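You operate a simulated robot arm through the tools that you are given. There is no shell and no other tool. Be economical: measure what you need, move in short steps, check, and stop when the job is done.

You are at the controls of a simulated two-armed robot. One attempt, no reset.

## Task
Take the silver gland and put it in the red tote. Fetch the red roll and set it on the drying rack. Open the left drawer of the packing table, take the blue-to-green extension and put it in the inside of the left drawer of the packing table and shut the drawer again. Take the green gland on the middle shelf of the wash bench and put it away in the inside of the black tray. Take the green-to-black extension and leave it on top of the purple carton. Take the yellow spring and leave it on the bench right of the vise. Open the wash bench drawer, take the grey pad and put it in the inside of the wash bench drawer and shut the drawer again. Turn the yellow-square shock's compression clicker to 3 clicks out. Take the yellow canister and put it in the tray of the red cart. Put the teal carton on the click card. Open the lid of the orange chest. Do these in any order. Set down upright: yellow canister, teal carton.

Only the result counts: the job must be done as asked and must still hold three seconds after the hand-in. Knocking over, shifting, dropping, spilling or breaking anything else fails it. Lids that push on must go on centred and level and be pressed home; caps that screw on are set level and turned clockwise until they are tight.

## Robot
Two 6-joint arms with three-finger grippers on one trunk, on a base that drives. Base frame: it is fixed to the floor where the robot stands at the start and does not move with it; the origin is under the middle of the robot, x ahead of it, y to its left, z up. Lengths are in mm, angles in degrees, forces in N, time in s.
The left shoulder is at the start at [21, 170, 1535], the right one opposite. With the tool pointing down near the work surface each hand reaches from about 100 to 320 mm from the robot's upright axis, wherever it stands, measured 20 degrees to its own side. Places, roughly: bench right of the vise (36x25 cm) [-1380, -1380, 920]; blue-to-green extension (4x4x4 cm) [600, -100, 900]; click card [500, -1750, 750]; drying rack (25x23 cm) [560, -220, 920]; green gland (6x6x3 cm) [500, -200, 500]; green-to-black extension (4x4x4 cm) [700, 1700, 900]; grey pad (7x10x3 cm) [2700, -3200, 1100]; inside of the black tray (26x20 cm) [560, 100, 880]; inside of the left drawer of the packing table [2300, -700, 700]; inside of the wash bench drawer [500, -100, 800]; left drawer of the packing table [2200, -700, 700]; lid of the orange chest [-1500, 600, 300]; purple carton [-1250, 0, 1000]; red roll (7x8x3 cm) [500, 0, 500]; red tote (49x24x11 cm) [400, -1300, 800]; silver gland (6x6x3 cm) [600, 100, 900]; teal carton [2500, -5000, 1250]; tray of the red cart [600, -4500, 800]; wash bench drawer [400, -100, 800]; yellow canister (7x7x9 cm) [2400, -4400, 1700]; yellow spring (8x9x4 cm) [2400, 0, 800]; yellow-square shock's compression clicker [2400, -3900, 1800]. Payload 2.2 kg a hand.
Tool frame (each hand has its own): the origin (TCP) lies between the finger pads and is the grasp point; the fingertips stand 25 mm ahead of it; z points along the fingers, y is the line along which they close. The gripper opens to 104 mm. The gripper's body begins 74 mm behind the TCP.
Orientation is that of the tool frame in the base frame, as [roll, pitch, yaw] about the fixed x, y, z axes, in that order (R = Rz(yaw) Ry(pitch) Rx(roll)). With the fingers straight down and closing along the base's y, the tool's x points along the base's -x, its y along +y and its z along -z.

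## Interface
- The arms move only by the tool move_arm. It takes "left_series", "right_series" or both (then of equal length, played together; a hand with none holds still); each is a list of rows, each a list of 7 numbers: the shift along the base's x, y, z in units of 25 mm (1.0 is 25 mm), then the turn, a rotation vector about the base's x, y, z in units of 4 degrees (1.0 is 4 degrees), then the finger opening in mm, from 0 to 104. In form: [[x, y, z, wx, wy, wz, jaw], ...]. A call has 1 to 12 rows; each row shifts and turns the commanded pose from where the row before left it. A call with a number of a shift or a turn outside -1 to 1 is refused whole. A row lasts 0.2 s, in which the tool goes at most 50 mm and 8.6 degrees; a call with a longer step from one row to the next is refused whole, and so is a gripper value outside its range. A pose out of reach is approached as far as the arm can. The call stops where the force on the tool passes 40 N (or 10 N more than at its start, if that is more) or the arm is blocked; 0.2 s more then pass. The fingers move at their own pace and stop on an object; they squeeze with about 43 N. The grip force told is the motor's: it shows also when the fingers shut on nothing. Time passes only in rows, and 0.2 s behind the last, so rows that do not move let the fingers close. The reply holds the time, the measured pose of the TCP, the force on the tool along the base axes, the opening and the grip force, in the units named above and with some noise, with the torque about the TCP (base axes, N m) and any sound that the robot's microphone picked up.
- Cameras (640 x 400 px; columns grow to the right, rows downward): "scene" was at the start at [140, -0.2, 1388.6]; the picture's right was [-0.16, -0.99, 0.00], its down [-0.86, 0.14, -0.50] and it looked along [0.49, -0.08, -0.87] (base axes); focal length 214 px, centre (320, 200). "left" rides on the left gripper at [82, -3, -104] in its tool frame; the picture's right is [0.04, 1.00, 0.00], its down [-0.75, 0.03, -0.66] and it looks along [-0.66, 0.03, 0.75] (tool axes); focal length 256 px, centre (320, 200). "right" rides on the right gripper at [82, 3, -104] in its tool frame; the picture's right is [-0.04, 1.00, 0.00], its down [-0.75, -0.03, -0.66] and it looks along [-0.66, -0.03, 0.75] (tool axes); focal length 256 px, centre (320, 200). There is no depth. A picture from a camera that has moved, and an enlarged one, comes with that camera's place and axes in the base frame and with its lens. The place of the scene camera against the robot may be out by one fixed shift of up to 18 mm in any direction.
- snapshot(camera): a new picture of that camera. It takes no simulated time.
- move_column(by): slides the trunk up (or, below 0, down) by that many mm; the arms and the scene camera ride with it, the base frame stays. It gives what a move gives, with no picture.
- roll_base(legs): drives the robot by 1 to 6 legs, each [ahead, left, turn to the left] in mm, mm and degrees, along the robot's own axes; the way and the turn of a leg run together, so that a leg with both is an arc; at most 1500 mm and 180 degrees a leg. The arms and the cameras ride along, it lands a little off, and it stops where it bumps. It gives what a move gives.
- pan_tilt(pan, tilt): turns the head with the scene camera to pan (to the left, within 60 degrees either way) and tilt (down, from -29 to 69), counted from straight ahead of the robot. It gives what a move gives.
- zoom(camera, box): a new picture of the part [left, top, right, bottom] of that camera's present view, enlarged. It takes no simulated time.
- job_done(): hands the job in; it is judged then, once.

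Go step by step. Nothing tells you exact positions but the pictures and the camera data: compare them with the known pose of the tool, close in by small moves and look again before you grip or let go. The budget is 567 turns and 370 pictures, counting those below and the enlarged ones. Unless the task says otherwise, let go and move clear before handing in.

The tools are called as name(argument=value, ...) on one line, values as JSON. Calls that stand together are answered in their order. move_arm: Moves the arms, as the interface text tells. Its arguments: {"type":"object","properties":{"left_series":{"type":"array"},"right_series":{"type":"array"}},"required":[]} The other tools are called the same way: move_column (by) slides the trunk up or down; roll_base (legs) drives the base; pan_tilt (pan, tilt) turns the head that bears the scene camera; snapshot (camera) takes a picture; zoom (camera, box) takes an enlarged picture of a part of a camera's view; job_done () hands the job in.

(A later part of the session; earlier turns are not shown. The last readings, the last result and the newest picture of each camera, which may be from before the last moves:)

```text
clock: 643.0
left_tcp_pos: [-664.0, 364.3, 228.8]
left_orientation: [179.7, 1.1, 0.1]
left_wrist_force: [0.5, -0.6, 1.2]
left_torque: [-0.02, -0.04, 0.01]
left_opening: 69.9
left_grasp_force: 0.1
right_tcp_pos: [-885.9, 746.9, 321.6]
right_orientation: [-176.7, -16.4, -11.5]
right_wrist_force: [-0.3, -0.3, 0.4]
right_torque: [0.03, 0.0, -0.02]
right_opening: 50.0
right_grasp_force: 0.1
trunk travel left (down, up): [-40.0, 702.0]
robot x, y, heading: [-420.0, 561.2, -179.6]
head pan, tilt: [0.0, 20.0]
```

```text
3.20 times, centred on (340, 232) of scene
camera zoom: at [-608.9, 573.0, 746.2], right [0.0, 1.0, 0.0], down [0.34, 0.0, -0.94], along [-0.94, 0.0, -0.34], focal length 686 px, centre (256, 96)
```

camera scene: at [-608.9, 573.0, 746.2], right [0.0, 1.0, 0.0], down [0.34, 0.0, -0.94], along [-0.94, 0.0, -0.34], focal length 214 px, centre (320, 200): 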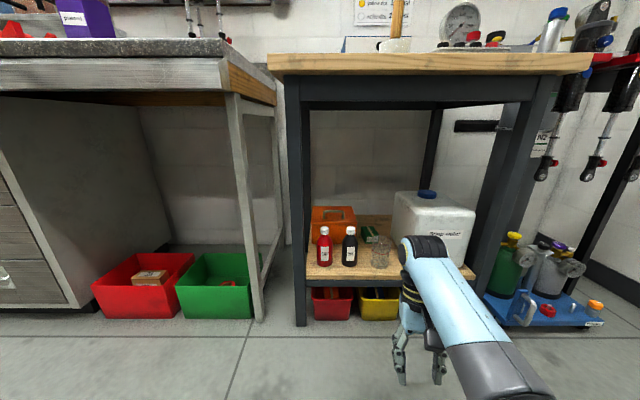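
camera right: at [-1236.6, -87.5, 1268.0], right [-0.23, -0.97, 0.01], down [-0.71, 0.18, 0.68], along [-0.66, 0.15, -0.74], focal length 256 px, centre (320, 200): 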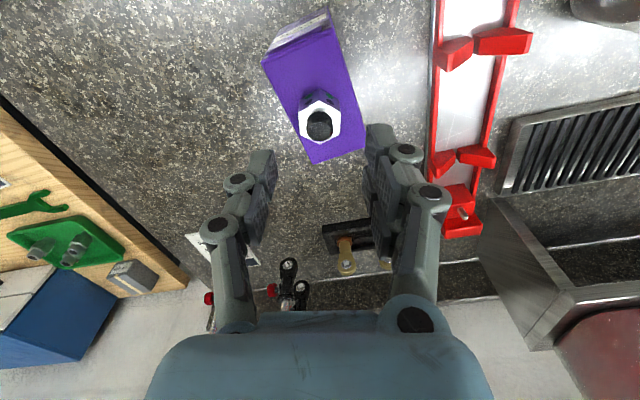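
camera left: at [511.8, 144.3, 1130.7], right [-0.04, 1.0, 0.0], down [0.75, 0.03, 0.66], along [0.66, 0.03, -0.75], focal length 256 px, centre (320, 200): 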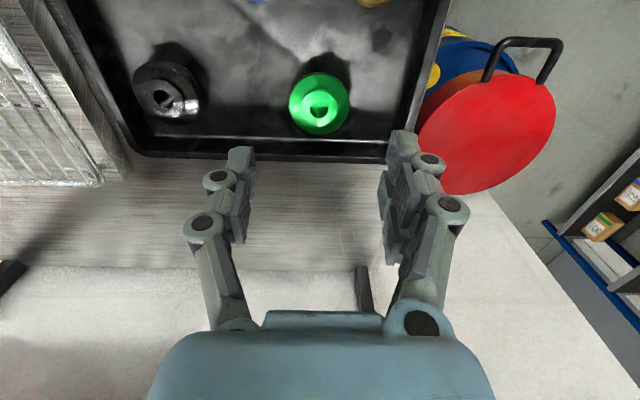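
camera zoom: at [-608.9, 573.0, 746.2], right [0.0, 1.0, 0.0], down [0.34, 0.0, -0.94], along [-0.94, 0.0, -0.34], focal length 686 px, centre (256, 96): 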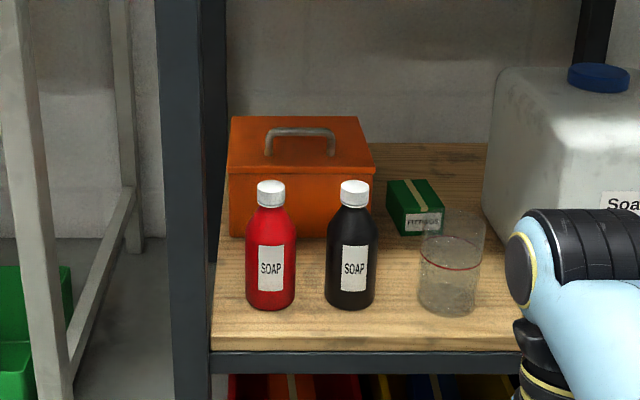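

The chest lid (z≈320) has a bar handle at about x=-1560, y 591–693, behind two soap bottles. I'll raise the trunk a little and set the right hand in a forward-pitched pose to lift the lid by the handle's right post.

move_column(by=250)

roll_base(legs=[[0, 90, 0]])

move_arm(right_series=[[0.6, 0, -0.6, 0, 0, 0.5, 40], [0.6, 0, -0.6, 0, 0, 0.5, 40], [0.6, 0, -0.6, 0, 0, 0.5, 40], [0.6, 0, -0.6, 0, 0, 0.5, 40], [0.6, 0, -0.6, 0, 0, 0.5, 40], [0.6, 0, -0.6, 0, 0, 0.3, 40]])

```text
clock: 645.5
left_tcp_pos: [-663.1, 364.1, 478.5]
left_orientation: [179.8, 1.1, 0.2]
left_wrist_force: [0.3, -0.1, 0.0]
left_torque: [0.02, -0.06, -0.02]
left_opening: 70.2
left_grasp_force: 0.1
right_tcp_pos: [-885.9, 745.2, 571.7]
right_orientation: [-176.8, -16.4, -11.6]
right_wrist_force: [1.3, -0.7, 1.2]
right_torque: [-0.03, -0.01, 0.0]
right_opening: 50.0
right_grasp_force: 0.1
trunk travel left (down, up): [-290.0, 452.0]
robot x, y, heading: [-419.5, 564.8, -179.7]
head pan, tilt: [0.0, 20.0]
```

```text
clock: 646.6
left_tcp_pos: [-663.7, 272.5, 479.0]
left_orientation: [179.8, 1.1, 0.2]
left_wrist_force: [-0.2, -0.1, -0.6]
left_torque: [0.0, -0.03, -0.02]
left_opening: 70.4
left_grasp_force: 0.1
right_tcp_pos: [-884.9, 654.8, 572.2]
right_orientation: [-176.8, -16.4, -11.5]
right_wrist_force: [1.0, 0.2, -0.5]
right_torque: [0.02, -0.02, 0.0]
right_opening: 50.0
right_grasp_force: 0.2
trunk travel left (down, up): [-290.0, 452.0]
robot x, y, heading: [-417.9, 474.4, -180.2]
head pan, tilt: [0.0, 20.0]
```

```text
clock: 648.0
left_tcp_pos: [-662.6, 273.9, 478.5]
left_orientation: [179.9, 1.1, 0.2]
left_wrist_force: [-0.2, -0.2, 0.2]
left_torque: [-0.01, 0.02, 0.0]
left_opening: 70.0
left_grasp_force: 0.1
right_tcp_pos: [-793.5, 652.9, 480.9]
right_orientation: [-176.8, -16.4, -0.4]
right_wrist_force: [-0.2, -0.5, -0.6]
right_torque: [0.01, 0.01, 0.03]
right_opening: 39.7
right_grasp_force: 0.0
trunk travel left (down, up): [-290.0, 452.0]
robot x, y, heading: [-421.0, 471.0, -179.7]
head pan, tilt: [0.0, 20.0]
```

move_arm(right_series=[[-0.5, 0, 0, -0.4, 1, 0, 40], [-0.5, 0, 0, -0.4, 1, 0, 40], [-0.5, 0, 0, 0, 1, 0, 40], [-0.5, 0, 0, 0, 1, 0, 40], [-0.5, 0, 0.05, 0, 1, 0, 40], [-0.5, 0, 0.1, 0, 1, 0, 40], [-0.5, 0, 0.1, 0, 1, 0, 40], [-0.5, 0, 0.15, 0, 1, 0, 40], [-0.5, 0, 0.2, 0, 1, 0, 40], [-0.5, 0, 0.25, 0, 1, 0, 40]])

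move_arm(right_series=[[-0.45, 0, 0.3, 0, 1, 0, 40], [-0.45, 0, 0.3, 0, 1, 0, 40], [-0.4, 0, 0.35, 0, 1, 0, 40], [-0.4, 0, 0.4, 0, 1, 0, 40], [-0.35, 0, 0.4, 0, 1, 0, 40], [-0.3, 0, 0.4, 0, 1, 0, 40], [-0.3, 0, 0.4, 0, 1, 0, 40], [0, 0, 0, 0, 0, 0, 40]])

snapshot(camera="right")

```text
clock: 650.2
left_tcp_pos: [-663.3, 271.9, 479.2]
left_orientation: [179.8, 1.1, 0.2]
left_wrist_force: [-0.6, -0.2, -0.5]
left_torque: [0.01, -0.01, 0.02]
left_opening: 70.3
left_grasp_force: 0.1
right_tcp_pos: [-919.3, 655.5, 502.9]
right_orientation: [-179.9, 23.6, 0.3]
right_wrist_force: [-0.8, -0.1, 1.0]
right_torque: [-0.03, 0.04, 0.01]
right_opening: 40.1
right_grasp_force: 0.0
trunk travel left (down, up): [-290.0, 452.0]
robot x, y, heading: [-420.4, 470.4, -180.0]
head pan, tilt: [0.0, 20.0]
```

```text
clock: 652.0
left_tcp_pos: [-663.4, 272.4, 479.3]
left_orientation: [179.7, 1.1, 0.1]
left_wrist_force: [0.4, 0.5, -0.7]
left_torque: [0.01, 0.03, 0.01]
left_opening: 70.0
left_grasp_force: 0.1
right_tcp_pos: [-986.0, 653.3, 566.1]
right_orientation: [-179.6, 51.7, 0.4]
right_wrist_force: [-1.0, 0.2, 0.0]
right_torque: [-0.01, 0.0, 0.02]
right_opening: 40.1
right_grasp_force: 0.1
trunk travel left (down, up): [-290.0, 452.0]
robot x, y, heading: [-421.9, 472.4, -179.7]
head pan, tilt: [0.0, 20.0]
```

```text
105 pictures are left
camera right: at [-854.5, 649.5, 567.7], right [-0.02, -1.0, 0.03], down [0.05, 0.03, 1.0], along [-1.0, 0.02, 0.05], focal length 256 px, centre (320, 200)
```

right: 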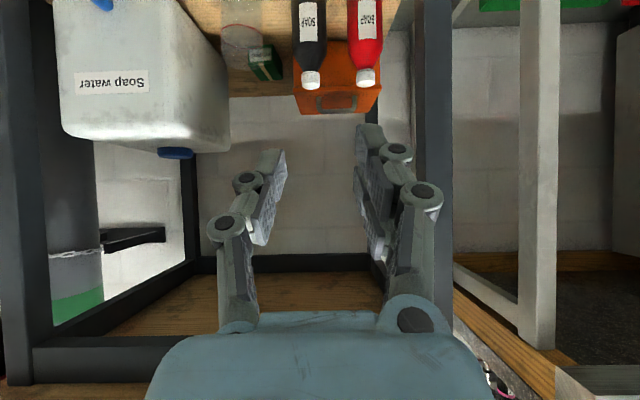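

move_arm(right_series=[[-0.9, 0.14, 0, 0, 0, 0, 30], [-0.9, 0.14, 0, 0, 0, 0, 30], [-0.9, 0.14, 0, 0, 0, 0, 30], [-0.9, 0.14, 0, 0, 0, 0, 30]])

move_column(by=-110)

roll_base(legs=[[300, 0, 0]])

snapshot(camera="right")

snapshot(camera="scene")

```text
clock: 653.0
left_tcp_pos: [-663.1, 273.3, 478.9]
left_orientation: [179.7, 1.1, 0.3]
left_wrist_force: [0.0, 0.1, -0.5]
left_torque: [0.03, 0.02, 0.01]
left_opening: 69.8
left_grasp_force: 0.0
right_tcp_pos: [-1075.9, 668.4, 564.7]
right_orientation: [-179.8, 51.5, 0.5]
right_wrist_force: [0.3, -0.1, -1.0]
right_torque: [-0.03, 0.0, -0.01]
right_opening: 29.9
right_grasp_force: 0.0
trunk travel left (down, up): [-290.0, 452.0]
robot x, y, heading: [-421.5, 475.0, -179.6]
head pan, tilt: [0.0, 20.0]
```

```text
clock: 654.5
left_tcp_pos: [-663.3, 272.6, 370.4]
left_orientation: [179.8, 1.1, 0.2]
left_wrist_force: [-0.1, -0.2, -0.9]
left_torque: [-0.01, 0.03, -0.01]
left_opening: 70.0
left_grasp_force: 0.1
right_tcp_pos: [-1077.0, 669.0, 456.7]
right_orientation: [-179.7, 51.6, 0.5]
right_wrist_force: [0.3, 0.2, 0.5]
right_torque: [0.01, -0.03, 0.01]
right_opening: 30.0
right_grasp_force: 0.0
trunk travel left (down, up): [-180.0, 562.0]
robot x, y, heading: [-418.9, 469.3, -179.9]
head pan, tilt: [0.0, 20.0]
```

```text
clock: 656.5
left_tcp_pos: [-966.2, 272.2, 369.9]
left_orientation: [179.9, 1.1, 0.0]
left_wrist_force: [0.0, 0.6, 0.3]
left_torque: [-0.01, 0.01, 0.01]
left_opening: 70.0
left_grasp_force: 0.1
right_tcp_pos: [-1378.6, 669.1, 457.8]
right_orientation: [-179.8, 51.7, 0.4]
right_wrist_force: [0.2, 0.4, 0.0]
right_torque: [-0.01, -0.01, -0.01]
right_opening: 29.8
right_grasp_force: 0.1
trunk travel left (down, up): [-180.0, 562.0]
robot x, y, heading: [-722.6, 471.4, -179.8]
head pan, tilt: [0.0, 20.0]
```

```text
104 pictures are left
camera right: at [-1247.1, 663.2, 457.8], right [-0.02, -1.0, 0.03], down [0.05, 0.03, 1.0], along [-1.0, 0.02, 0.04], focal length 256 px, centre (320, 200)
```

right: 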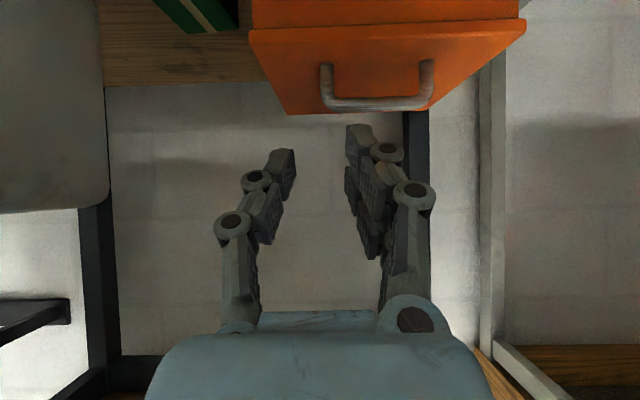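

```text
103 pictures are left
camera scene: at [-900.0, 480.3, 888.1], right [0.0, 1.0, 0.0], down [0.34, 0.0, -0.94], along [-0.94, 0.0, -0.34], focal length 214 px, centre (320, 200)
```

scene: 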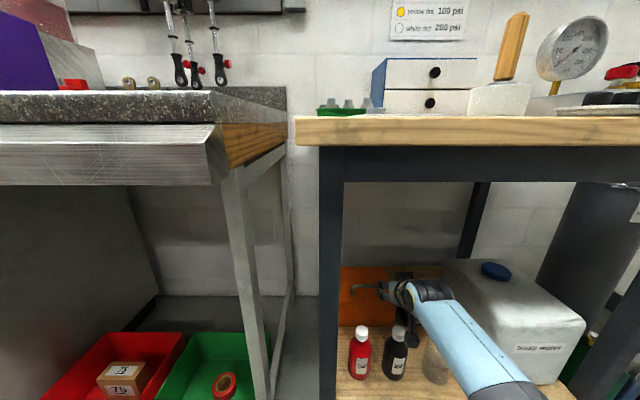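

move_arm(right_series=[[0, -0.4, 0.1, 0, 0, 0, 30], [0, 0, 0, 0, 0, 0, 30]])

roll_base(legs=[[100, 0, 0]])

snapshot(camera="right")

```text
clock: 657.1
left_tcp_pos: [-965.7, 272.4, 370.1]
left_orientation: [179.8, 1.1, 0.2]
left_wrist_force: [-0.2, 0.8, -0.2]
left_torque: [-0.02, 0.03, -0.03]
left_opening: 69.8
left_grasp_force: 0.1
right_tcp_pos: [-1378.5, 657.9, 460.3]
right_orientation: [-179.7, 51.5, 0.4]
right_wrist_force: [-0.1, 0.4, -0.3]
right_torque: [0.02, 0.01, -0.03]
right_opening: 30.0
right_grasp_force: 0.1
trunk travel left (down, up): [-180.0, 562.0]
robot x, y, heading: [-724.0, 472.3, -179.6]
head pan, tilt: [0.0, 20.0]
```

```text
clock: 658.3
left_tcp_pos: [-1068.7, 271.3, 368.7]
left_orientation: [179.7, 1.1, 0.2]
left_wrist_force: [0.5, -0.1, -0.2]
left_torque: [-0.01, 0.01, 0.01]
left_opening: 70.2
left_grasp_force: 0.0
right_tcp_pos: [-1480.2, 657.1, 459.0]
right_orientation: [-179.6, 51.7, 0.4]
right_wrist_force: [-0.9, -0.2, 0.2]
right_torque: [-0.01, -0.02, 0.0]
right_opening: 29.6
right_grasp_force: 0.0
trunk travel left (down, up): [-180.0, 562.0]
robot x, y, heading: [-823.9, 469.4, -179.4]
head pan, tilt: [0.0, 20.0]
```

```text
102 pictures are left
camera right: at [-1349.5, 653.4, 459.8], right [-0.02, -1.0, 0.03], down [0.05, 0.03, 1.0], along [-1.0, 0.02, 0.04], focal length 256 px, centre (320, 200)
```

right: 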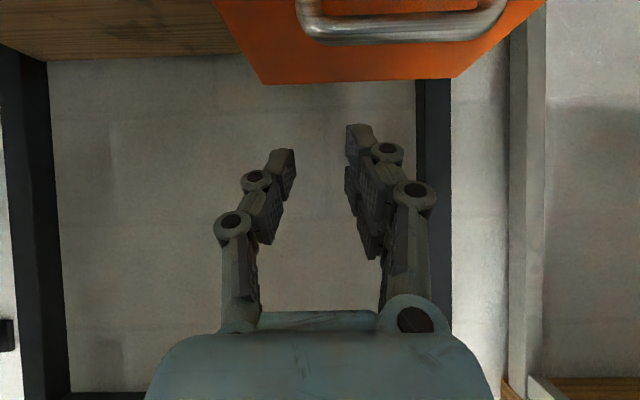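

move_arm(right_series=[[-0.36, 0, 0, 0, 0, 0, 32], [0, 0, 0, 0, 0, 0, 32]])

move_column(by=-75)

snapshot(camera="right")

snapshot(camera="scene")

```text
clock: 658.9
left_tcp_pos: [-1068.4, 271.4, 368.8]
left_orientation: [179.8, 1.0, 0.1]
left_wrist_force: [0.8, 0.0, 0.3]
left_torque: [0.03, 0.04, -0.02]
left_opening: 70.0
left_grasp_force: 0.1
right_tcp_pos: [-1490.3, 658.2, 458.7]
right_orientation: [-179.8, 51.6, 0.3]
right_wrist_force: [-0.6, 0.5, 0.7]
right_torque: [-0.01, -0.02, 0.03]
right_opening: 31.9
right_grasp_force: 0.1
trunk travel left (down, up): [-180.0, 562.0]
robot x, y, heading: [-822.9, 473.1, -179.4]
head pan, tilt: [0.0, 20.0]
```

```text
clock: 659.8
left_tcp_pos: [-1065.4, 272.5, 302.0]
left_orientation: [179.8, 0.6, 0.1]
left_wrist_force: [0.9, 0.8, 0.5]
left_torque: [0.03, 0.0, -0.03]
left_opening: 70.1
left_grasp_force: 0.0
right_tcp_pos: [-1497.0, 657.0, 401.8]
right_orientation: [-180.0, 53.0, 0.0]
right_wrist_force: [-7.0, -2.4, 6.9]
right_torque: [-0.08, -0.08, -0.32]
right_opening: 35.6
right_grasp_force: 0.0
trunk travel left (down, up): [-113.0, 628.0]
robot x, y, heading: [-826.7, 470.5, -180.0]
head pan, tilt: [0.0, 20.0]
stopped: the force on the tool passed its limit at 59 N (the readings are from after the stop); the commanded pose is now the measured one
```

```text
101 pictures are left
camera right: at [-1365.5, 652.4, 399.1], right [-0.02, -1.0, 0.03], down [0.07, 0.03, 1.0], along [-1.0, 0.02, 0.07], focal length 256 px, centre (320, 200)
```

right: 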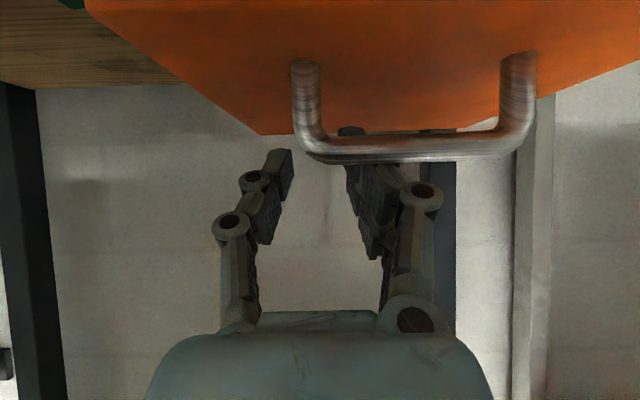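

```text
100 pictures are left
camera scene: at [-1007.5, 480.0, 819.7], right [0.0, 1.0, 0.0], down [0.34, 0.0, -0.94], along [-0.94, 0.0, -0.34], focal length 214 px, centre (320, 200)
```

scene: 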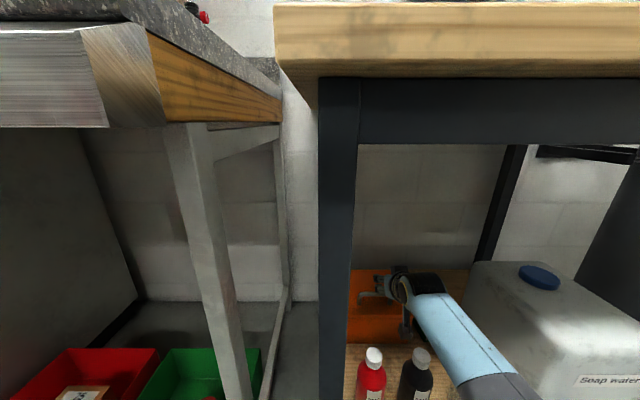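

The inner finger met the bar from above. A better grip: roll the right hand 90° so one finger passes over and one under the bar. Retreat and roll.

move_column(by=80)

roll_base(legs=[[-260, 0, 0.3]])

move_arm(right_series=[[0, -0.2, 0.1, -1, 0, -0.785, 30], [0, -0.2, 0.1, -1, 0, -0.785, 30], [0, -0.2, 0, -1, 0, -0.785, 30], [0, -0.2, 0, -1, 0, -0.785, 30], [0, -0.2, 0, -1, 0, -0.785, 30], [0, -0.2, 0, -1, 0, -0.785, 30], [0, -0.2, 0, -1, 0, -0.785, 30], [0, -0.2, 0, -1, 0, -0.785, 30], [0, -0.2, 0, -1, 0, -0.785, 30]])

move_arm(right_series=[[0, 0, 0, -1, 0, -0.785, 30], [0, 0, 0, -1, 0, -0.785, 30], [0, 0, 0, -1, 0, -0.785, 30], [0, 0, 0, -1, 0, -0.785, 30], [0, 0, 0, -1, 0, -0.785, 30], [0, 0, 0, -1, 0, -0.785, 30], [0, 0, 0, -1, 0, -0.785, 30], [0, 0, 0, -1, 0, -0.785, 30], [0, 0, 0, -0.7, 0, -0.55, 30]])

snapshot(camera="right")

snapshot(camera="scene")

```text
clock: 661.0
left_tcp_pos: [-1065.3, 271.2, 381.2]
left_orientation: [179.9, 0.7, 0.2]
left_wrist_force: [0.0, -0.1, 1.3]
left_torque: [-0.01, 0.0, -0.02]
left_opening: 69.9
left_grasp_force: 0.1
right_tcp_pos: [-1495.0, 657.9, 478.3]
right_orientation: [-179.8, 52.7, 0.1]
right_wrist_force: [0.2, -0.4, -0.2]
right_torque: [0.0, -0.01, -0.01]
right_opening: 32.4
right_grasp_force: 0.1
trunk travel left (down, up): [-193.0, 548.0]
robot x, y, heading: [-824.1, 470.2, -179.7]
head pan, tilt: [0.0, 20.0]
```

```text
clock: 662.8
left_tcp_pos: [-801.4, 271.7, 381.7]
left_orientation: [179.8, 0.7, 0.4]
left_wrist_force: [-0.4, -0.4, 0.2]
left_torque: [0.02, 0.01, 0.02]
left_opening: 70.1
left_grasp_force: 0.2
right_tcp_pos: [-1231.9, 656.4, 480.0]
right_orientation: [-179.9, 52.7, 0.4]
right_wrist_force: [0.4, 0.2, 0.2]
right_torque: [0.02, 0.02, -0.01]
right_opening: 32.1
right_grasp_force: 0.0
trunk travel left (down, up): [-193.0, 548.0]
robot x, y, heading: [-563.8, 471.7, -179.7]
head pan, tilt: [0.0, 20.0]
```

```text
clock: 664.8
left_tcp_pos: [-800.2, 272.0, 381.4]
left_orientation: [179.7, 0.6, 0.4]
left_wrist_force: [0.6, 0.3, -0.1]
left_torque: [0.0, 0.0, 0.02]
left_opening: 69.9
left_grasp_force: 0.1
right_tcp_pos: [-1232.1, 611.6, 484.2]
right_orientation: [137.0, 34.1, -59.5]
right_wrist_force: [-0.1, -0.4, -0.6]
right_torque: [0.02, -0.01, 0.0]
right_opening: 29.9
right_grasp_force: 0.2
trunk travel left (down, up): [-193.0, 548.0]
robot x, y, heading: [-559.2, 472.0, -179.4]
head pan, tilt: [0.0, 20.0]
```

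```text
clock: 666.8
left_tcp_pos: [-800.8, 272.3, 381.3]
left_orientation: [179.8, 0.6, 0.4]
left_wrist_force: [0.7, 0.2, 0.2]
left_torque: [-0.05, -0.03, -0.01]
left_opening: 69.8
left_grasp_force: 0.1
right_tcp_pos: [-1230.8, 610.6, 485.4]
right_orientation: [127.9, 0.7, -90.7]
right_wrist_force: [-0.4, 0.4, -0.2]
right_torque: [0.0, 0.02, 0.01]
right_opening: 30.1
right_grasp_force: 0.0
trunk travel left (down, up): [-193.0, 548.0]
robot x, y, heading: [-561.9, 469.8, -179.6]
head pan, tilt: [0.0, 20.0]
```

```text
99 pictures are left
camera right: at [-1153.6, 525.3, 551.0], right [-0.61, 0.04, 0.79], down [0.54, 0.74, 0.39], along [-0.57, 0.67, -0.48], focal length 256 px, centre (320, 200)
```

right: 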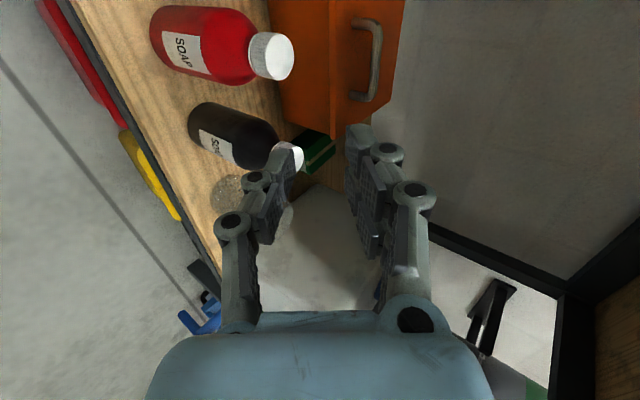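

```text
98 pictures are left
camera scene: at [-737.1, 480.6, 902.3], right [-0.01, 1.0, 0.0], down [0.34, 0.0, -0.94], along [-0.94, -0.01, -0.34], focal length 214 px, centre (320, 200)
```

scene: 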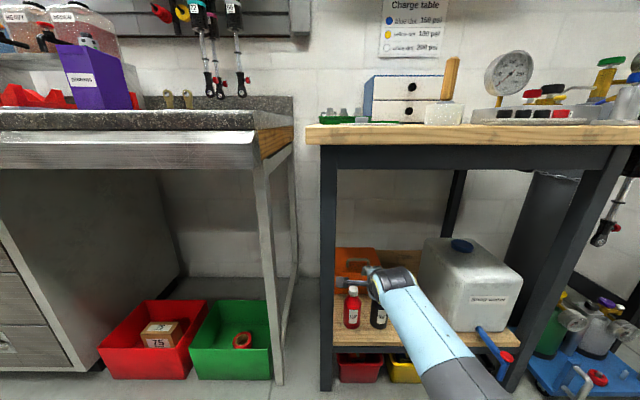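

roll_base(legs=[[180, 0, 0]])

move_column(by=-48)

snapshot(camera="right")

```text
clock: 668.0
left_tcp_pos: [-889.4, 273.1, 382.1]
left_orientation: [179.7, 0.7, 0.0]
left_wrist_force: [0.6, -0.1, -0.2]
left_torque: [-0.03, -0.05, -0.02]
left_opening: 70.1
left_grasp_force: 0.0
right_tcp_pos: [-1310.2, 615.8, 474.2]
right_orientation: [129.0, 1.4, -90.4]
right_wrist_force: [-1.2, 2.7, -0.6]
right_torque: [-0.1, 0.01, 0.1]
right_opening: 29.8
right_grasp_force: 0.0
trunk travel left (down, up): [-193.0, 548.0]
robot x, y, heading: [-651.4, 471.7, -179.9]
head pan, tilt: [0.0, 20.0]
stopped in leg 1: the force on the tool passed its limit at 207 N (the readings are from after the stop); the commanded pose is now the measured one
```

```text
clock: 668.9
left_tcp_pos: [-890.9, 272.0, 334.7]
left_orientation: [179.8, 0.9, 0.0]
left_wrist_force: [0.7, 0.0, 0.4]
left_torque: [-0.03, -0.03, 0.01]
left_opening: 70.0
left_grasp_force: 0.1
right_tcp_pos: [-1310.2, 615.5, 427.0]
right_orientation: [129.0, 1.4, -90.4]
right_wrist_force: [1.2, 3.9, -1.3]
right_torque: [-0.04, 0.28, 0.45]
right_opening: 30.2
right_grasp_force: 0.1
trunk travel left (down, up): [-145.0, 596.0]
robot x, y, heading: [-645.3, 474.7, -179.9]
head pan, tilt: [0.0, 20.0]
```

```text
97 pictures are left
camera right: at [-1232.7, 530.2, 492.8], right [-0.63, 0.03, 0.78], down [0.53, 0.74, 0.41], along [-0.56, 0.67, -0.48], focal length 256 px, centre (320, 200)
```

right: 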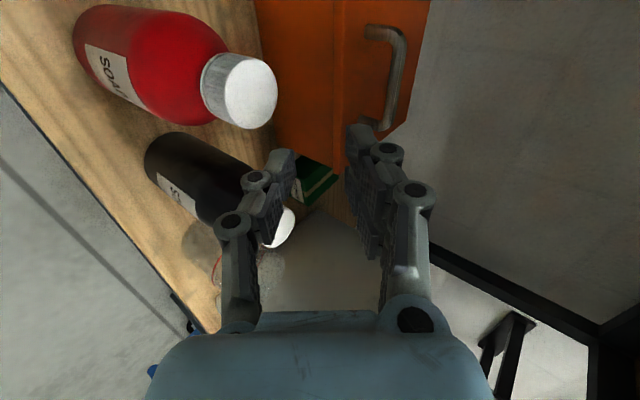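

The hand camera brushed the bench's front leg. Raise, then check the scene before continuing.

move_column(by=55)

move_arm(right_series=[[0, 0.4, 0, 0, 0, 0, 30], [0, 0.4, 0, 0, 0, 0, 30], [0, 0, 0, 0, 0, 0, 30]])

snapshot(camera="scene")

snapshot(camera="right")

```text
clock: 669.9
left_tcp_pos: [-890.4, 272.5, 388.8]
left_orientation: [179.9, 0.7, 0.0]
left_wrist_force: [0.5, 0.6, -0.1]
left_torque: [0.0, 0.0, 0.0]
left_opening: 69.9
left_grasp_force: 0.1
right_tcp_pos: [-1310.4, 616.4, 483.0]
right_orientation: [128.8, 1.3, -90.5]
right_wrist_force: [0.2, 7.9, 3.9]
right_torque: [-1.07, -0.24, 0.78]
right_opening: 30.0
right_grasp_force: 0.1
trunk travel left (down, up): [-200.0, 541.0]
robot x, y, heading: [-648.4, 470.5, -179.8]
head pan, tilt: [0.0, 20.0]
```

```text
clock: 670.6
left_tcp_pos: [-889.5, 272.1, 388.2]
left_orientation: [179.8, 0.7, 0.0]
left_wrist_force: [-0.8, 0.0, -0.3]
left_torque: [0.0, 0.0, 0.02]
left_opening: 70.2
left_grasp_force: 0.1
right_tcp_pos: [-1309.5, 635.7, 481.2]
right_orientation: [129.0, 1.3, -90.4]
right_wrist_force: [-0.2, 0.4, 0.0]
right_torque: [-0.01, -0.02, -0.01]
right_opening: 30.0
right_grasp_force: 0.0
trunk travel left (down, up): [-200.0, 541.0]
robot x, y, heading: [-649.8, 471.8, -180.1]
head pan, tilt: [0.0, 20.0]
```

```text
96 pictures are left
camera scene: at [-824.4, 481.2, 909.5], right [0.0, 1.0, 0.0], down [0.34, 0.0, -0.94], along [-0.94, 0.0, -0.34], focal length 214 px, centre (320, 200)
```

scene: 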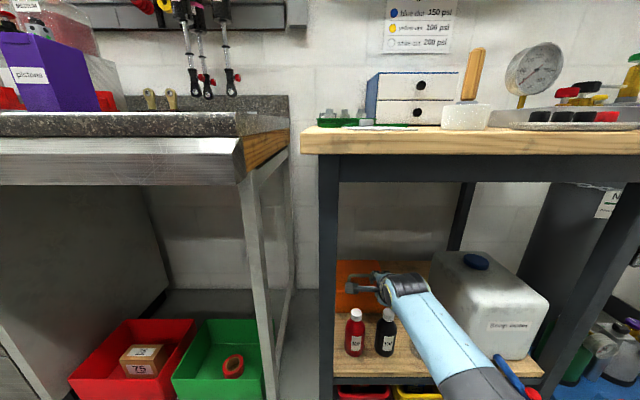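

```text
95 pictures are left
camera right: at [-1232.5, 550.3, 548.1], right [-0.63, 0.03, 0.78], down [0.53, 0.74, 0.41], along [-0.56, 0.67, -0.48], focal length 256 px, centre (320, 200)
```

right: 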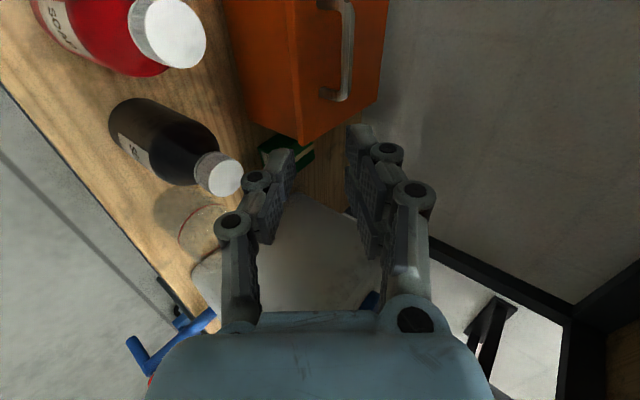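

roll_base(legs=[[100, 0, 0]])

move_column(by=-44)

snapshot(camera="right")

```text
clock: 671.8
left_tcp_pos: [-991.5, 272.0, 389.2]
left_orientation: [179.8, 0.7, 0.1]
left_wrist_force: [-0.2, 0.2, -0.5]
left_torque: [0.01, -0.01, 0.01]
left_opening: 70.0
left_grasp_force: 0.0
right_tcp_pos: [-1410.7, 635.1, 482.6]
right_orientation: [129.0, 1.3, -90.4]
right_wrist_force: [0.0, 0.2, 0.1]
right_torque: [0.0, 0.04, 0.01]
right_opening: 30.2
right_grasp_force: 0.0
trunk travel left (down, up): [-200.0, 541.0]
robot x, y, heading: [-749.8, 471.8, -179.8]
head pan, tilt: [0.0, 20.0]
```

```text
clock: 672.7
left_tcp_pos: [-992.4, 271.9, 345.4]
left_orientation: [179.8, 0.7, 0.2]
left_wrist_force: [0.1, -1.1, 0.6]
left_torque: [-0.01, -0.02, 0.0]
left_opening: 70.1
left_grasp_force: 0.1
right_tcp_pos: [-1411.6, 636.0, 438.2]
right_orientation: [128.9, 1.4, -90.4]
right_wrist_force: [-0.4, -0.1, 0.6]
right_torque: [-0.04, -0.01, 0.03]
right_opening: 30.0
right_grasp_force: 0.0
trunk travel left (down, up): [-156.0, 585.0]
robot x, y, heading: [-744.8, 471.2, -179.7]
head pan, tilt: [0.0, 20.0]
```

```text
94 pictures are left
camera right: at [-1333.4, 549.8, 504.8], right [-0.63, 0.03, 0.78], down [0.54, 0.74, 0.41], along [-0.57, 0.67, -0.48], focal length 256 px, centre (320, 200)
```

right: 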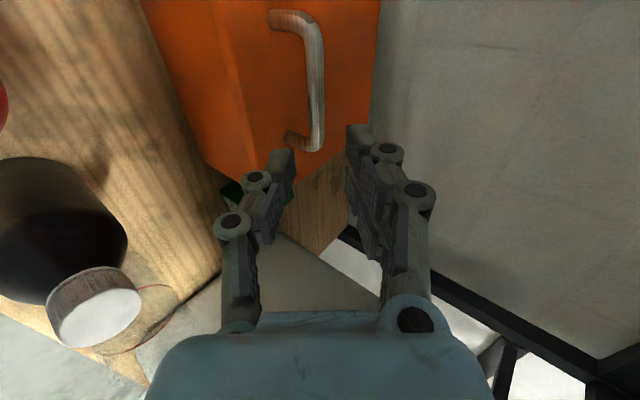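

move_arm(right_series=[[-0.784, 0, -0.8, 0, 0, 0, 30], [-0.784, 0, -0.617, 0, 0, 0, 30], [-0.784, 0, -0.617, 0, 0, 0, 30], [-0.2, 0, -0.16, 0, 0, 0, 30], [0, 0, 0, 0, 0, 0, 30]])

snapshot(camera="right")

```text
clock: 673.9
left_tcp_pos: [-992.4, 271.7, 345.1]
left_orientation: [179.8, 0.6, 0.1]
left_wrist_force: [-0.5, 0.1, 0.6]
left_torque: [0.0, 0.03, -0.01]
left_opening: 70.1
left_grasp_force: 0.0
right_tcp_pos: [-1475.1, 634.1, 383.0]
right_orientation: [128.9, 1.4, -90.4]
right_wrist_force: [0.1, -0.2, 1.8]
right_torque: [-0.02, 0.01, -0.01]
right_opening: 31.3
right_grasp_force: 0.1
trunk travel left (down, up): [-156.0, 585.0]
robot x, y, heading: [-748.5, 471.4, -179.7]
head pan, tilt: [0.0, 20.0]
```

```text
93 pictures are left
camera right: at [-1397.6, 549.0, 449.8], right [-0.63, 0.03, 0.78], down [0.54, 0.74, 0.41], along [-0.57, 0.67, -0.48], focal length 256 px, centre (320, 200)
```

right: 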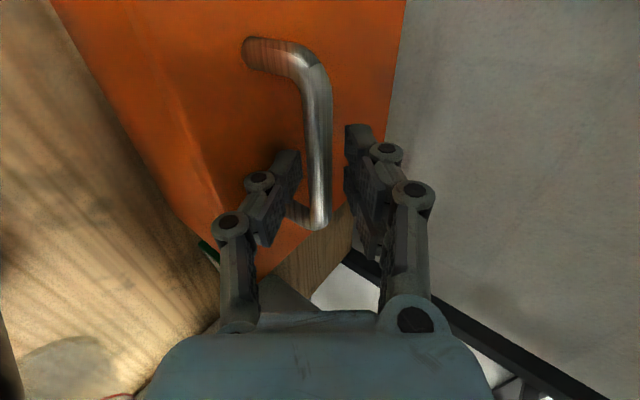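

move_arm(right_series=[[0, 0, 0, 0, 0, 0, 16], [0, 0, 0, 0, 0, 0, 4], [0, 0, 0, 0, 0, 0, 2], [0, 0, 0, 0, 0, 0, 2]])

move_column(by=30)

snapshot(camera="right")

```text
clock: 674.9
left_tcp_pos: [-992.1, 272.7, 343.6]
left_orientation: [179.9, 0.7, 0.1]
left_wrist_force: [0.3, 0.3, -0.6]
left_torque: [0.02, -0.05, 0.0]
left_opening: 70.1
left_grasp_force: 0.0
right_tcp_pos: [-1475.7, 634.9, 383.8]
right_orientation: [129.0, 1.3, -90.4]
right_wrist_force: [-6.6, 0.5, -5.0]
right_torque: [-0.48, -0.02, -0.41]
right_opening: 6.4
right_grasp_force: 28.9
trunk travel left (down, up): [-156.0, 585.0]
robot x, y, heading: [-750.1, 470.6, -179.7]
head pan, tilt: [0.0, 20.0]
```

```text
clock: 675.3
left_tcp_pos: [-993.1, 272.0, 357.4]
left_orientation: [179.8, 1.0, 0.2]
left_wrist_force: [-0.2, -0.8, -0.2]
left_torque: [-0.01, -0.02, 0.0]
left_opening: 70.1
left_grasp_force: 0.1
right_tcp_pos: [-1483.2, 634.2, 400.4]
right_orientation: [128.3, 1.0, -90.4]
right_wrist_force: [-19.1, 0.6, -10.6]
right_torque: [-0.91, 0.02, -0.09]
right_opening: 6.0
right_grasp_force: 29.2
trunk travel left (down, up): [-168.0, 574.0]
robot x, y, heading: [-750.0, 468.9, -179.9]
head pan, tilt: [0.0, 20.0]
stopped: the force on the tool passed its limit at 53 N (the readings are from after the stop); the commanded pose is now the measured one
```

```text
92 pictures are left
camera right: at [-1403.3, 549.2, 466.7], right [-0.62, 0.03, 0.78], down [0.54, 0.74, 0.4], along [-0.57, 0.67, -0.48], focal length 256 px, centre (320, 200)
```

right: 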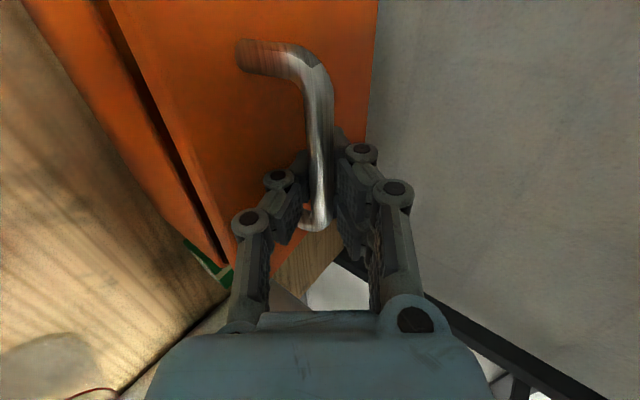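

The lid lifts. For the whole arc I need the robot ~80 mm nearer, so I'll set the lid back, release, reposition and regrip.

move_arm(right_series=[[0.15, 0, -0.33, 0, 0, 0, 2], [0.15, 0, -0.33, 0, 0, 0, 2], [0, 0, 0, 0, 0, 0, 20], [0, 0, 0, 0, 0, 0, 30], [0.784, 0, 0.617, 0, 0, 0, 30], [0.784, 0, 0.617, 0, 0, 0, 30], [0.784, 0, 0.617, 0, 0, 0, 30], [0.784, 0, 0.617, 0, 0, 0, 30], [0.8, 0, 0.3, 0, 0, 0, 30], [0.8, 0, 0.4, 0, 0, 0, 30], [0.8, 0, 0.4, 0, 0, 0, 30], [0.8, 0, 0.4, 0, 0, 0, 30]])

snapshot(camera="right")

```text
clock: 678.1
left_tcp_pos: [-993.0, 271.9, 356.8]
left_orientation: [179.8, 1.0, 0.2]
left_wrist_force: [-0.4, 0.1, 0.5]
left_torque: [0.04, -0.02, -0.01]
left_opening: 70.1
left_grasp_force: 0.1
right_tcp_pos: [-1322.9, 665.8, 488.0]
right_orientation: [127.3, 5.0, -90.1]
right_wrist_force: [0.0, -0.4, -0.7]
right_torque: [-0.03, 0.03, 0.04]
right_opening: 29.9
right_grasp_force: 0.0
trunk travel left (down, up): [-168.0, 574.0]
robot x, y, heading: [-749.6, 472.6, -179.9]
head pan, tilt: [0.0, 20.0]
stopped in row 12 (right hand): the arm was blocked; the commanded pose is now the measured one
```

```text
91 pictures are left
camera right: at [-1242.2, 576.4, 546.4], right [-0.61, -0.03, 0.79], down [0.54, 0.72, 0.44], along [-0.58, 0.7, -0.42], focal length 256 px, centre (320, 200)
```

right: 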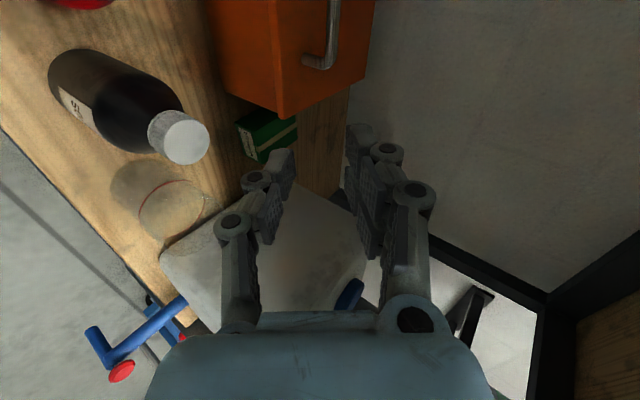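

roll_base(legs=[[80, 0, 0]])

move_arm(right_series=[[-0.3, -0.4, 0, 0.3, 0, 0, 30], [-0.3, -0.4, 0, 0.3, 0, 0, 30], [0, -0.4, 0, 0, 0, 0.1, 30], [0, 0, 0, 0, 0, 0, 30]])

snapshot(camera="right")

```text
clock: 679.2
left_tcp_pos: [-1074.3, 272.1, 358.3]
left_orientation: [179.8, 0.9, 0.1]
left_wrist_force: [-0.1, 0.2, -0.1]
left_torque: [-0.02, 0.03, -0.03]
left_opening: 70.0
left_grasp_force: 0.0
right_tcp_pos: [-1402.1, 665.7, 488.1]
right_orientation: [127.4, 5.1, -90.1]
right_wrist_force: [-0.4, -0.3, 0.3]
right_torque: [-0.02, 0.0, 0.0]
right_opening: 30.0
right_grasp_force: 0.0
trunk travel left (down, up): [-168.0, 574.0]
robot x, y, heading: [-831.1, 467.9, -179.9]
head pan, tilt: [0.0, 20.0]
```

```text
clock: 680.4
left_tcp_pos: [-1074.5, 271.7, 358.0]
left_orientation: [179.8, 1.1, 0.2]
left_wrist_force: [-0.1, -0.4, -0.3]
left_torque: [0.0, 0.02, 0.01]
left_opening: 70.0
left_grasp_force: 0.1
right_tcp_pos: [-1410.3, 676.2, 474.7]
right_orientation: [128.4, 12.6, -89.4]
right_wrist_force: [-0.1, -2.0, -0.7]
right_torque: [0.03, -0.01, 0.02]
right_opening: 29.8
right_grasp_force: 0.0
trunk travel left (down, up): [-168.0, 574.0]
robot x, y, heading: [-829.3, 472.1, -179.7]
head pan, tilt: [0.0, 20.0]
stopped in row 4 (right hand): the arm was blocked; the commanded pose is now the measured one
```

```text
90 pictures are left
camera right: at [-1330.4, 581.6, 522.7], right [-0.62, -0.14, 0.77], down [0.52, 0.66, 0.54], along [-0.58, 0.74, -0.33], focal length 256 px, centre (320, 200)
```

right: 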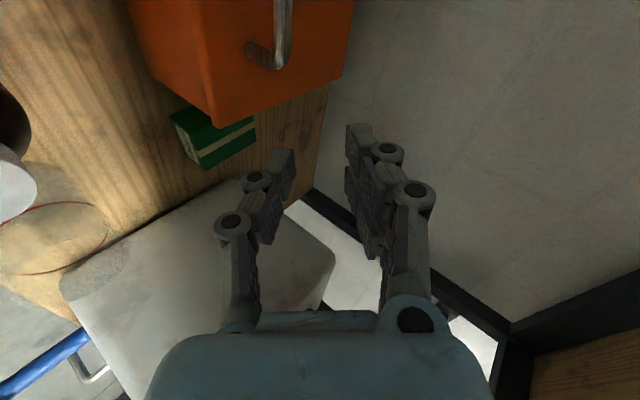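

roll_base(legs=[[-45, 0, 0]])

move_arm(right_series=[[-0.6, -0.2, 0, -0.7, 0, 0, 30], [-0.6, -0.4, 0, -0.7, 0, 0, 30], [-0.4, -0.4, 0, -0.7, 0, 0, 30], [0, -0.4, 0, -0.7, 0, 0, 30], [0, -0.2, 0, 0, 0, 0, 30]])

snapshot(camera="right")

```text
clock: 681.3
left_tcp_pos: [-1030.1, 271.9, 357.9]
left_orientation: [179.7, 1.0, 0.1]
left_wrist_force: [0.6, -0.4, -0.2]
left_torque: [-0.03, -0.02, -0.01]
left_opening: 69.9
left_grasp_force: 0.0
right_tcp_pos: [-1365.2, 677.6, 474.8]
right_orientation: [128.4, 12.7, -89.3]
right_wrist_force: [0.1, -0.2, 0.1]
right_torque: [0.0, 0.01, 0.01]
right_opening: 30.1
right_grasp_force: 0.1
trunk travel left (down, up): [-168.0, 574.0]
robot x, y, heading: [-790.6, 472.8, -180.1]
head pan, tilt: [0.0, 20.0]
```

```text
clock: 682.5
left_tcp_pos: [-1030.0, 272.4, 357.4]
left_orientation: [179.8, 0.9, 0.1]
left_wrist_force: [-0.7, 1.2, 0.3]
left_torque: [-0.03, 0.03, 0.0]
left_opening: 70.1
left_grasp_force: 0.0
right_tcp_pos: [-1404.6, 648.4, 471.3]
right_orientation: [128.3, 2.8, -89.4]
right_wrist_force: [-0.7, 0.1, 0.4]
right_torque: [0.0, 0.01, 0.02]
right_opening: 29.9
right_grasp_force: 0.0
trunk travel left (down, up): [-168.0, 574.0]
robot x, y, heading: [-785.1, 470.8, -179.6]
head pan, tilt: [0.0, 20.0]
```

```text
89 pictures are left
camera right: at [-1324.9, 562.7, 536.0], right [-0.62, 0.0, 0.78], down [0.53, 0.74, 0.42], along [-0.58, 0.67, -0.46], focal length 256 px, centre (320, 200)
```

right: 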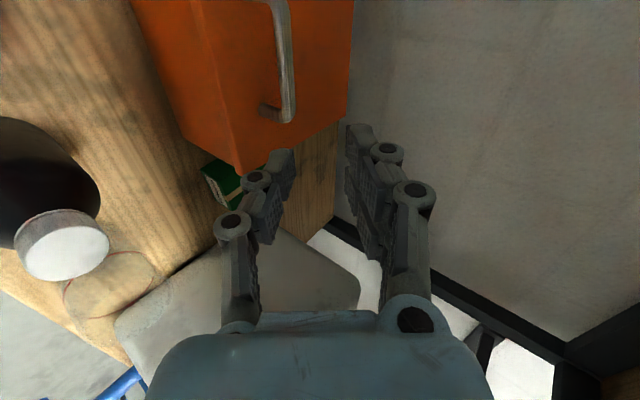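

move_column(by=-32)

move_arm(right_series=[[-0.784, -0.2, -0.617, -0.2, 0, 0, 30], [-0.784, -0.2, -0.617, 0, 0, 0, 30], [-0.6, -0.2, -0.47, 0, 0, 0, 30], [0, 0, 0, 0, 0, 0, 30]])

snapshot(camera="right")

```text
clock: 683.2
left_tcp_pos: [-1031.0, 271.8, 325.2]
left_orientation: [179.8, 1.0, 0.1]
left_wrist_force: [-0.2, -0.2, -0.3]
left_torque: [-0.02, -0.04, 0.0]
left_opening: 69.8
left_grasp_force: 0.0
right_tcp_pos: [-1403.6, 651.7, 438.4]
right_orientation: [128.5, 2.9, -89.3]
right_wrist_force: [-0.1, 0.0, 1.4]
right_torque: [0.04, -0.02, -0.01]
right_opening: 29.9
right_grasp_force: 0.0
trunk travel left (down, up): [-136.0, 606.0]
robot x, y, heading: [-785.5, 471.3, -179.6]
head pan, tilt: [0.0, 20.0]
```

```text
clock: 684.2
left_tcp_pos: [-1029.4, 273.0, 325.6]
left_orientation: [179.8, 1.0, 0.0]
left_wrist_force: [0.3, 0.1, -0.2]
left_torque: [0.01, 0.0, 0.01]
left_opening: 70.0
left_grasp_force: 0.0
right_tcp_pos: [-1461.4, 619.4, 399.4]
right_orientation: [128.2, 0.6, -89.3]
right_wrist_force: [-0.3, 0.4, 0.5]
right_torque: [0.01, 0.01, 0.05]
right_opening: 29.8
right_grasp_force: 0.0
trunk travel left (down, up): [-136.0, 606.0]
robot x, y, heading: [-787.2, 468.7, -179.8]
head pan, tilt: [0.0, 20.0]
```

```text
88 pictures are left
camera right: at [-1381.2, 536.8, 465.2], right [-0.62, 0.02, 0.79], down [0.53, 0.76, 0.39], along [-0.58, 0.65, -0.48], focal length 256 px, centre (320, 200)
```

right: 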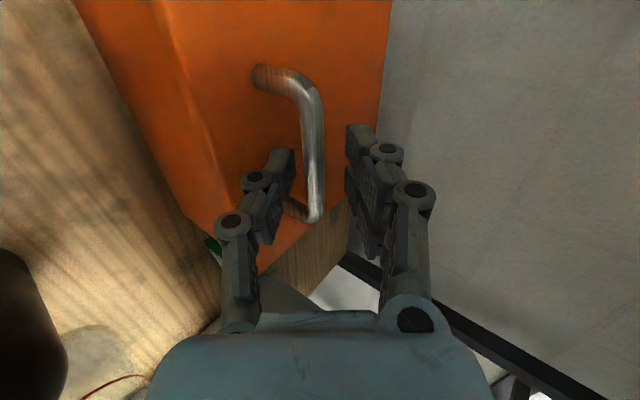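

move_arm(right_series=[[-0.55, 0.1, -0.5, 0, 0, 0, 30], [0, 0, 0, 0, 0, 0, 30], [0, 0, 0, 0, 0, 0, 14], [0, 0, 0, 0, 0, 0, 2], [0, 0, 0, 0, 0, 0, 2]])

snapshot(camera="right")

```text
clock: 685.4
left_tcp_pos: [-1030.5, 272.1, 325.4]
left_orientation: [179.8, 0.9, 0.1]
left_wrist_force: [1.3, 0.1, -0.9]
left_torque: [0.0, 0.02, 0.0]
left_opening: 70.1
left_grasp_force: 0.1
right_tcp_pos: [-1475.4, 623.1, 387.7]
right_orientation: [128.3, 0.6, -89.2]
right_wrist_force: [-7.6, 0.6, -5.2]
right_torque: [-0.68, 0.0, -0.51]
right_opening: 6.1
right_grasp_force: 29.6
trunk travel left (down, up): [-136.0, 606.0]
robot x, y, heading: [-786.4, 471.3, -180.0]
head pan, tilt: [0.0, 20.0]
```

```text
87 pictures are left
camera right: at [-1395.3, 540.4, 453.2], right [-0.62, 0.02, 0.79], down [0.53, 0.76, 0.39], along [-0.58, 0.65, -0.48], focal length 256 px, centre (320, 200)
```

right: 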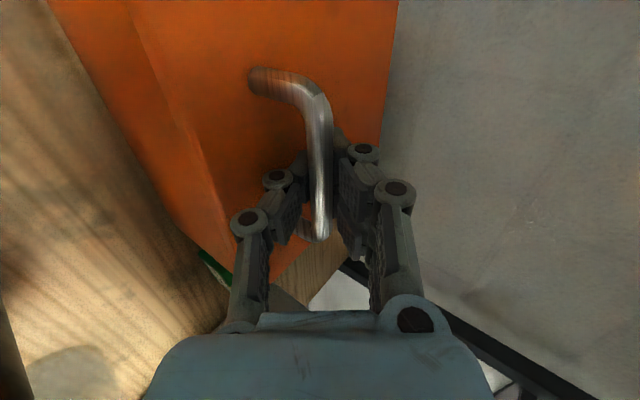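

move_arm(right_series=[[-0.19, 0, 0.52, 0, 0, 0, 2], [-0.19, 0, 0.52, 0, 0, 0, 2], [-0.29, 0, 0.5, 0, 0, 0, 2], [-0.29, 0, 0.5, 0, 0, 0, 2], [-0.37, 0, 0.45, 0, -0.6, 0, 2], [-0.37, 0, 0.45, 0, -0.6, 0, 2]])

snapshot(camera="right")

```text
clock: 686.4
left_tcp_pos: [-1032.4, 271.1, 324.8]
left_orientation: [179.8, 0.9, 0.2]
left_wrist_force: [0.5, 0.3, 0.2]
left_torque: [0.0, -0.01, 0.02]
left_opening: 70.0
left_grasp_force: 0.1
right_tcp_pos: [-1494.7, 623.8, 429.0]
right_orientation: [128.6, 0.5, -89.2]
right_wrist_force: [-24.8, 1.5, -20.8]
right_torque: [-0.66, -0.06, -0.87]
right_opening: 6.3
right_grasp_force: 30.3
trunk travel left (down, up): [-136.0, 606.0]
robot x, y, heading: [-787.9, 469.4, -179.9]
head pan, tilt: [0.0, 20.0]
stopped in row 4 (right hand): the force on the tool passed its limit at 41 N (the readings are from after the stop); the commanded pose is now the measured one
```

```text
86 pictures are left
camera right: at [-1415.8, 540.5, 495.1], right [-0.63, 0.03, 0.78], down [0.52, 0.76, 0.39], along [-0.58, 0.65, -0.49], focal length 256 px, centre (320, 200)
```

right: 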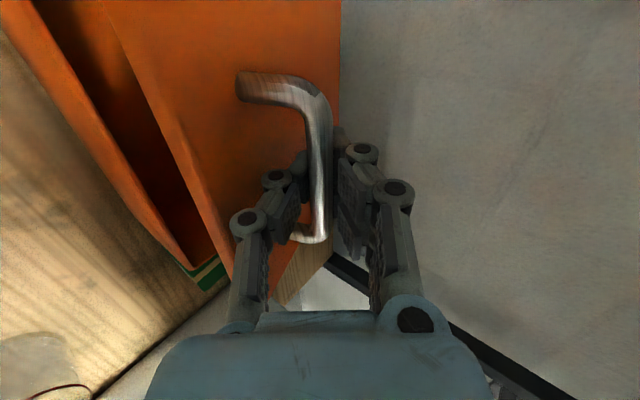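

move_arm(right_series=[[-0.25, 0, 0, 0, 0, 0, 2], [0, 0, 0, 0, 0, 0, 2]])

move_arm(right_series=[[-0.35, 0, 0.4, 0, -0.4, 0, 2], [0, 0, 0, 0, 0, 0, 2]])

move_arm(right_series=[[-0.4, 0, 0.4, 0, -0.6, 0, 2], [0, 0, 0, 0, 0, 0, 2]])

```text
clock: 687.0
left_tcp_pos: [-1030.5, 271.3, 325.4]
left_orientation: [179.9, 1.0, 0.2]
left_wrist_force: [-0.2, 1.1, -0.4]
left_torque: [-0.02, -0.01, -0.01]
left_opening: 69.9
left_grasp_force: 0.1
right_tcp_pos: [-1500.5, 624.9, 431.9]
right_orientation: [128.5, 0.6, -89.2]
right_wrist_force: [1.3, -1.0, 0.0]
right_torque: [-0.19, 0.02, -0.12]
right_opening: 6.0
right_grasp_force: 29.6
trunk travel left (down, up): [-136.0, 606.0]
robot x, y, heading: [-783.8, 469.2, -180.1]
head pan, tilt: [0.0, 20.0]
```

```text
clock: 687.6
left_tcp_pos: [-1030.3, 272.2, 326.3]
left_orientation: [179.8, 0.9, 0.1]
left_wrist_force: [0.1, 0.7, -1.2]
left_torque: [0.03, 0.0, 0.02]
left_opening: 70.2
left_grasp_force: 0.0
right_tcp_pos: [-1509.6, 624.7, 440.7]
right_orientation: [130.0, 0.6, -89.2]
right_wrist_force: [0.5, -0.2, -0.8]
right_torque: [-0.03, 0.03, -0.01]
right_opening: 1.3
right_grasp_force: 29.4
trunk travel left (down, up): [-136.0, 606.0]
robot x, y, heading: [-790.8, 472.2, -179.7]
head pan, tilt: [0.0, 20.0]
```

```text
clock: 688.2
left_tcp_pos: [-1029.6, 271.4, 324.7]
left_orientation: [179.8, 1.0, 0.1]
left_wrist_force: [0.8, 0.2, 0.9]
left_torque: [-0.01, -0.04, 0.03]
left_opening: 69.8
left_grasp_force: 0.1
right_tcp_pos: [-1520.0, 623.9, 450.6]
right_orientation: [132.6, 0.6, -89.2]
right_wrist_force: [1.2, -0.2, -0.7]
right_torque: [0.0, 0.0, -0.01]
right_opening: 1.7
right_grasp_force: 29.6
trunk travel left (down, up): [-136.0, 606.0]
robot x, y, heading: [-787.5, 471.4, -179.8]
head pan, tilt: [0.0, 20.0]
```

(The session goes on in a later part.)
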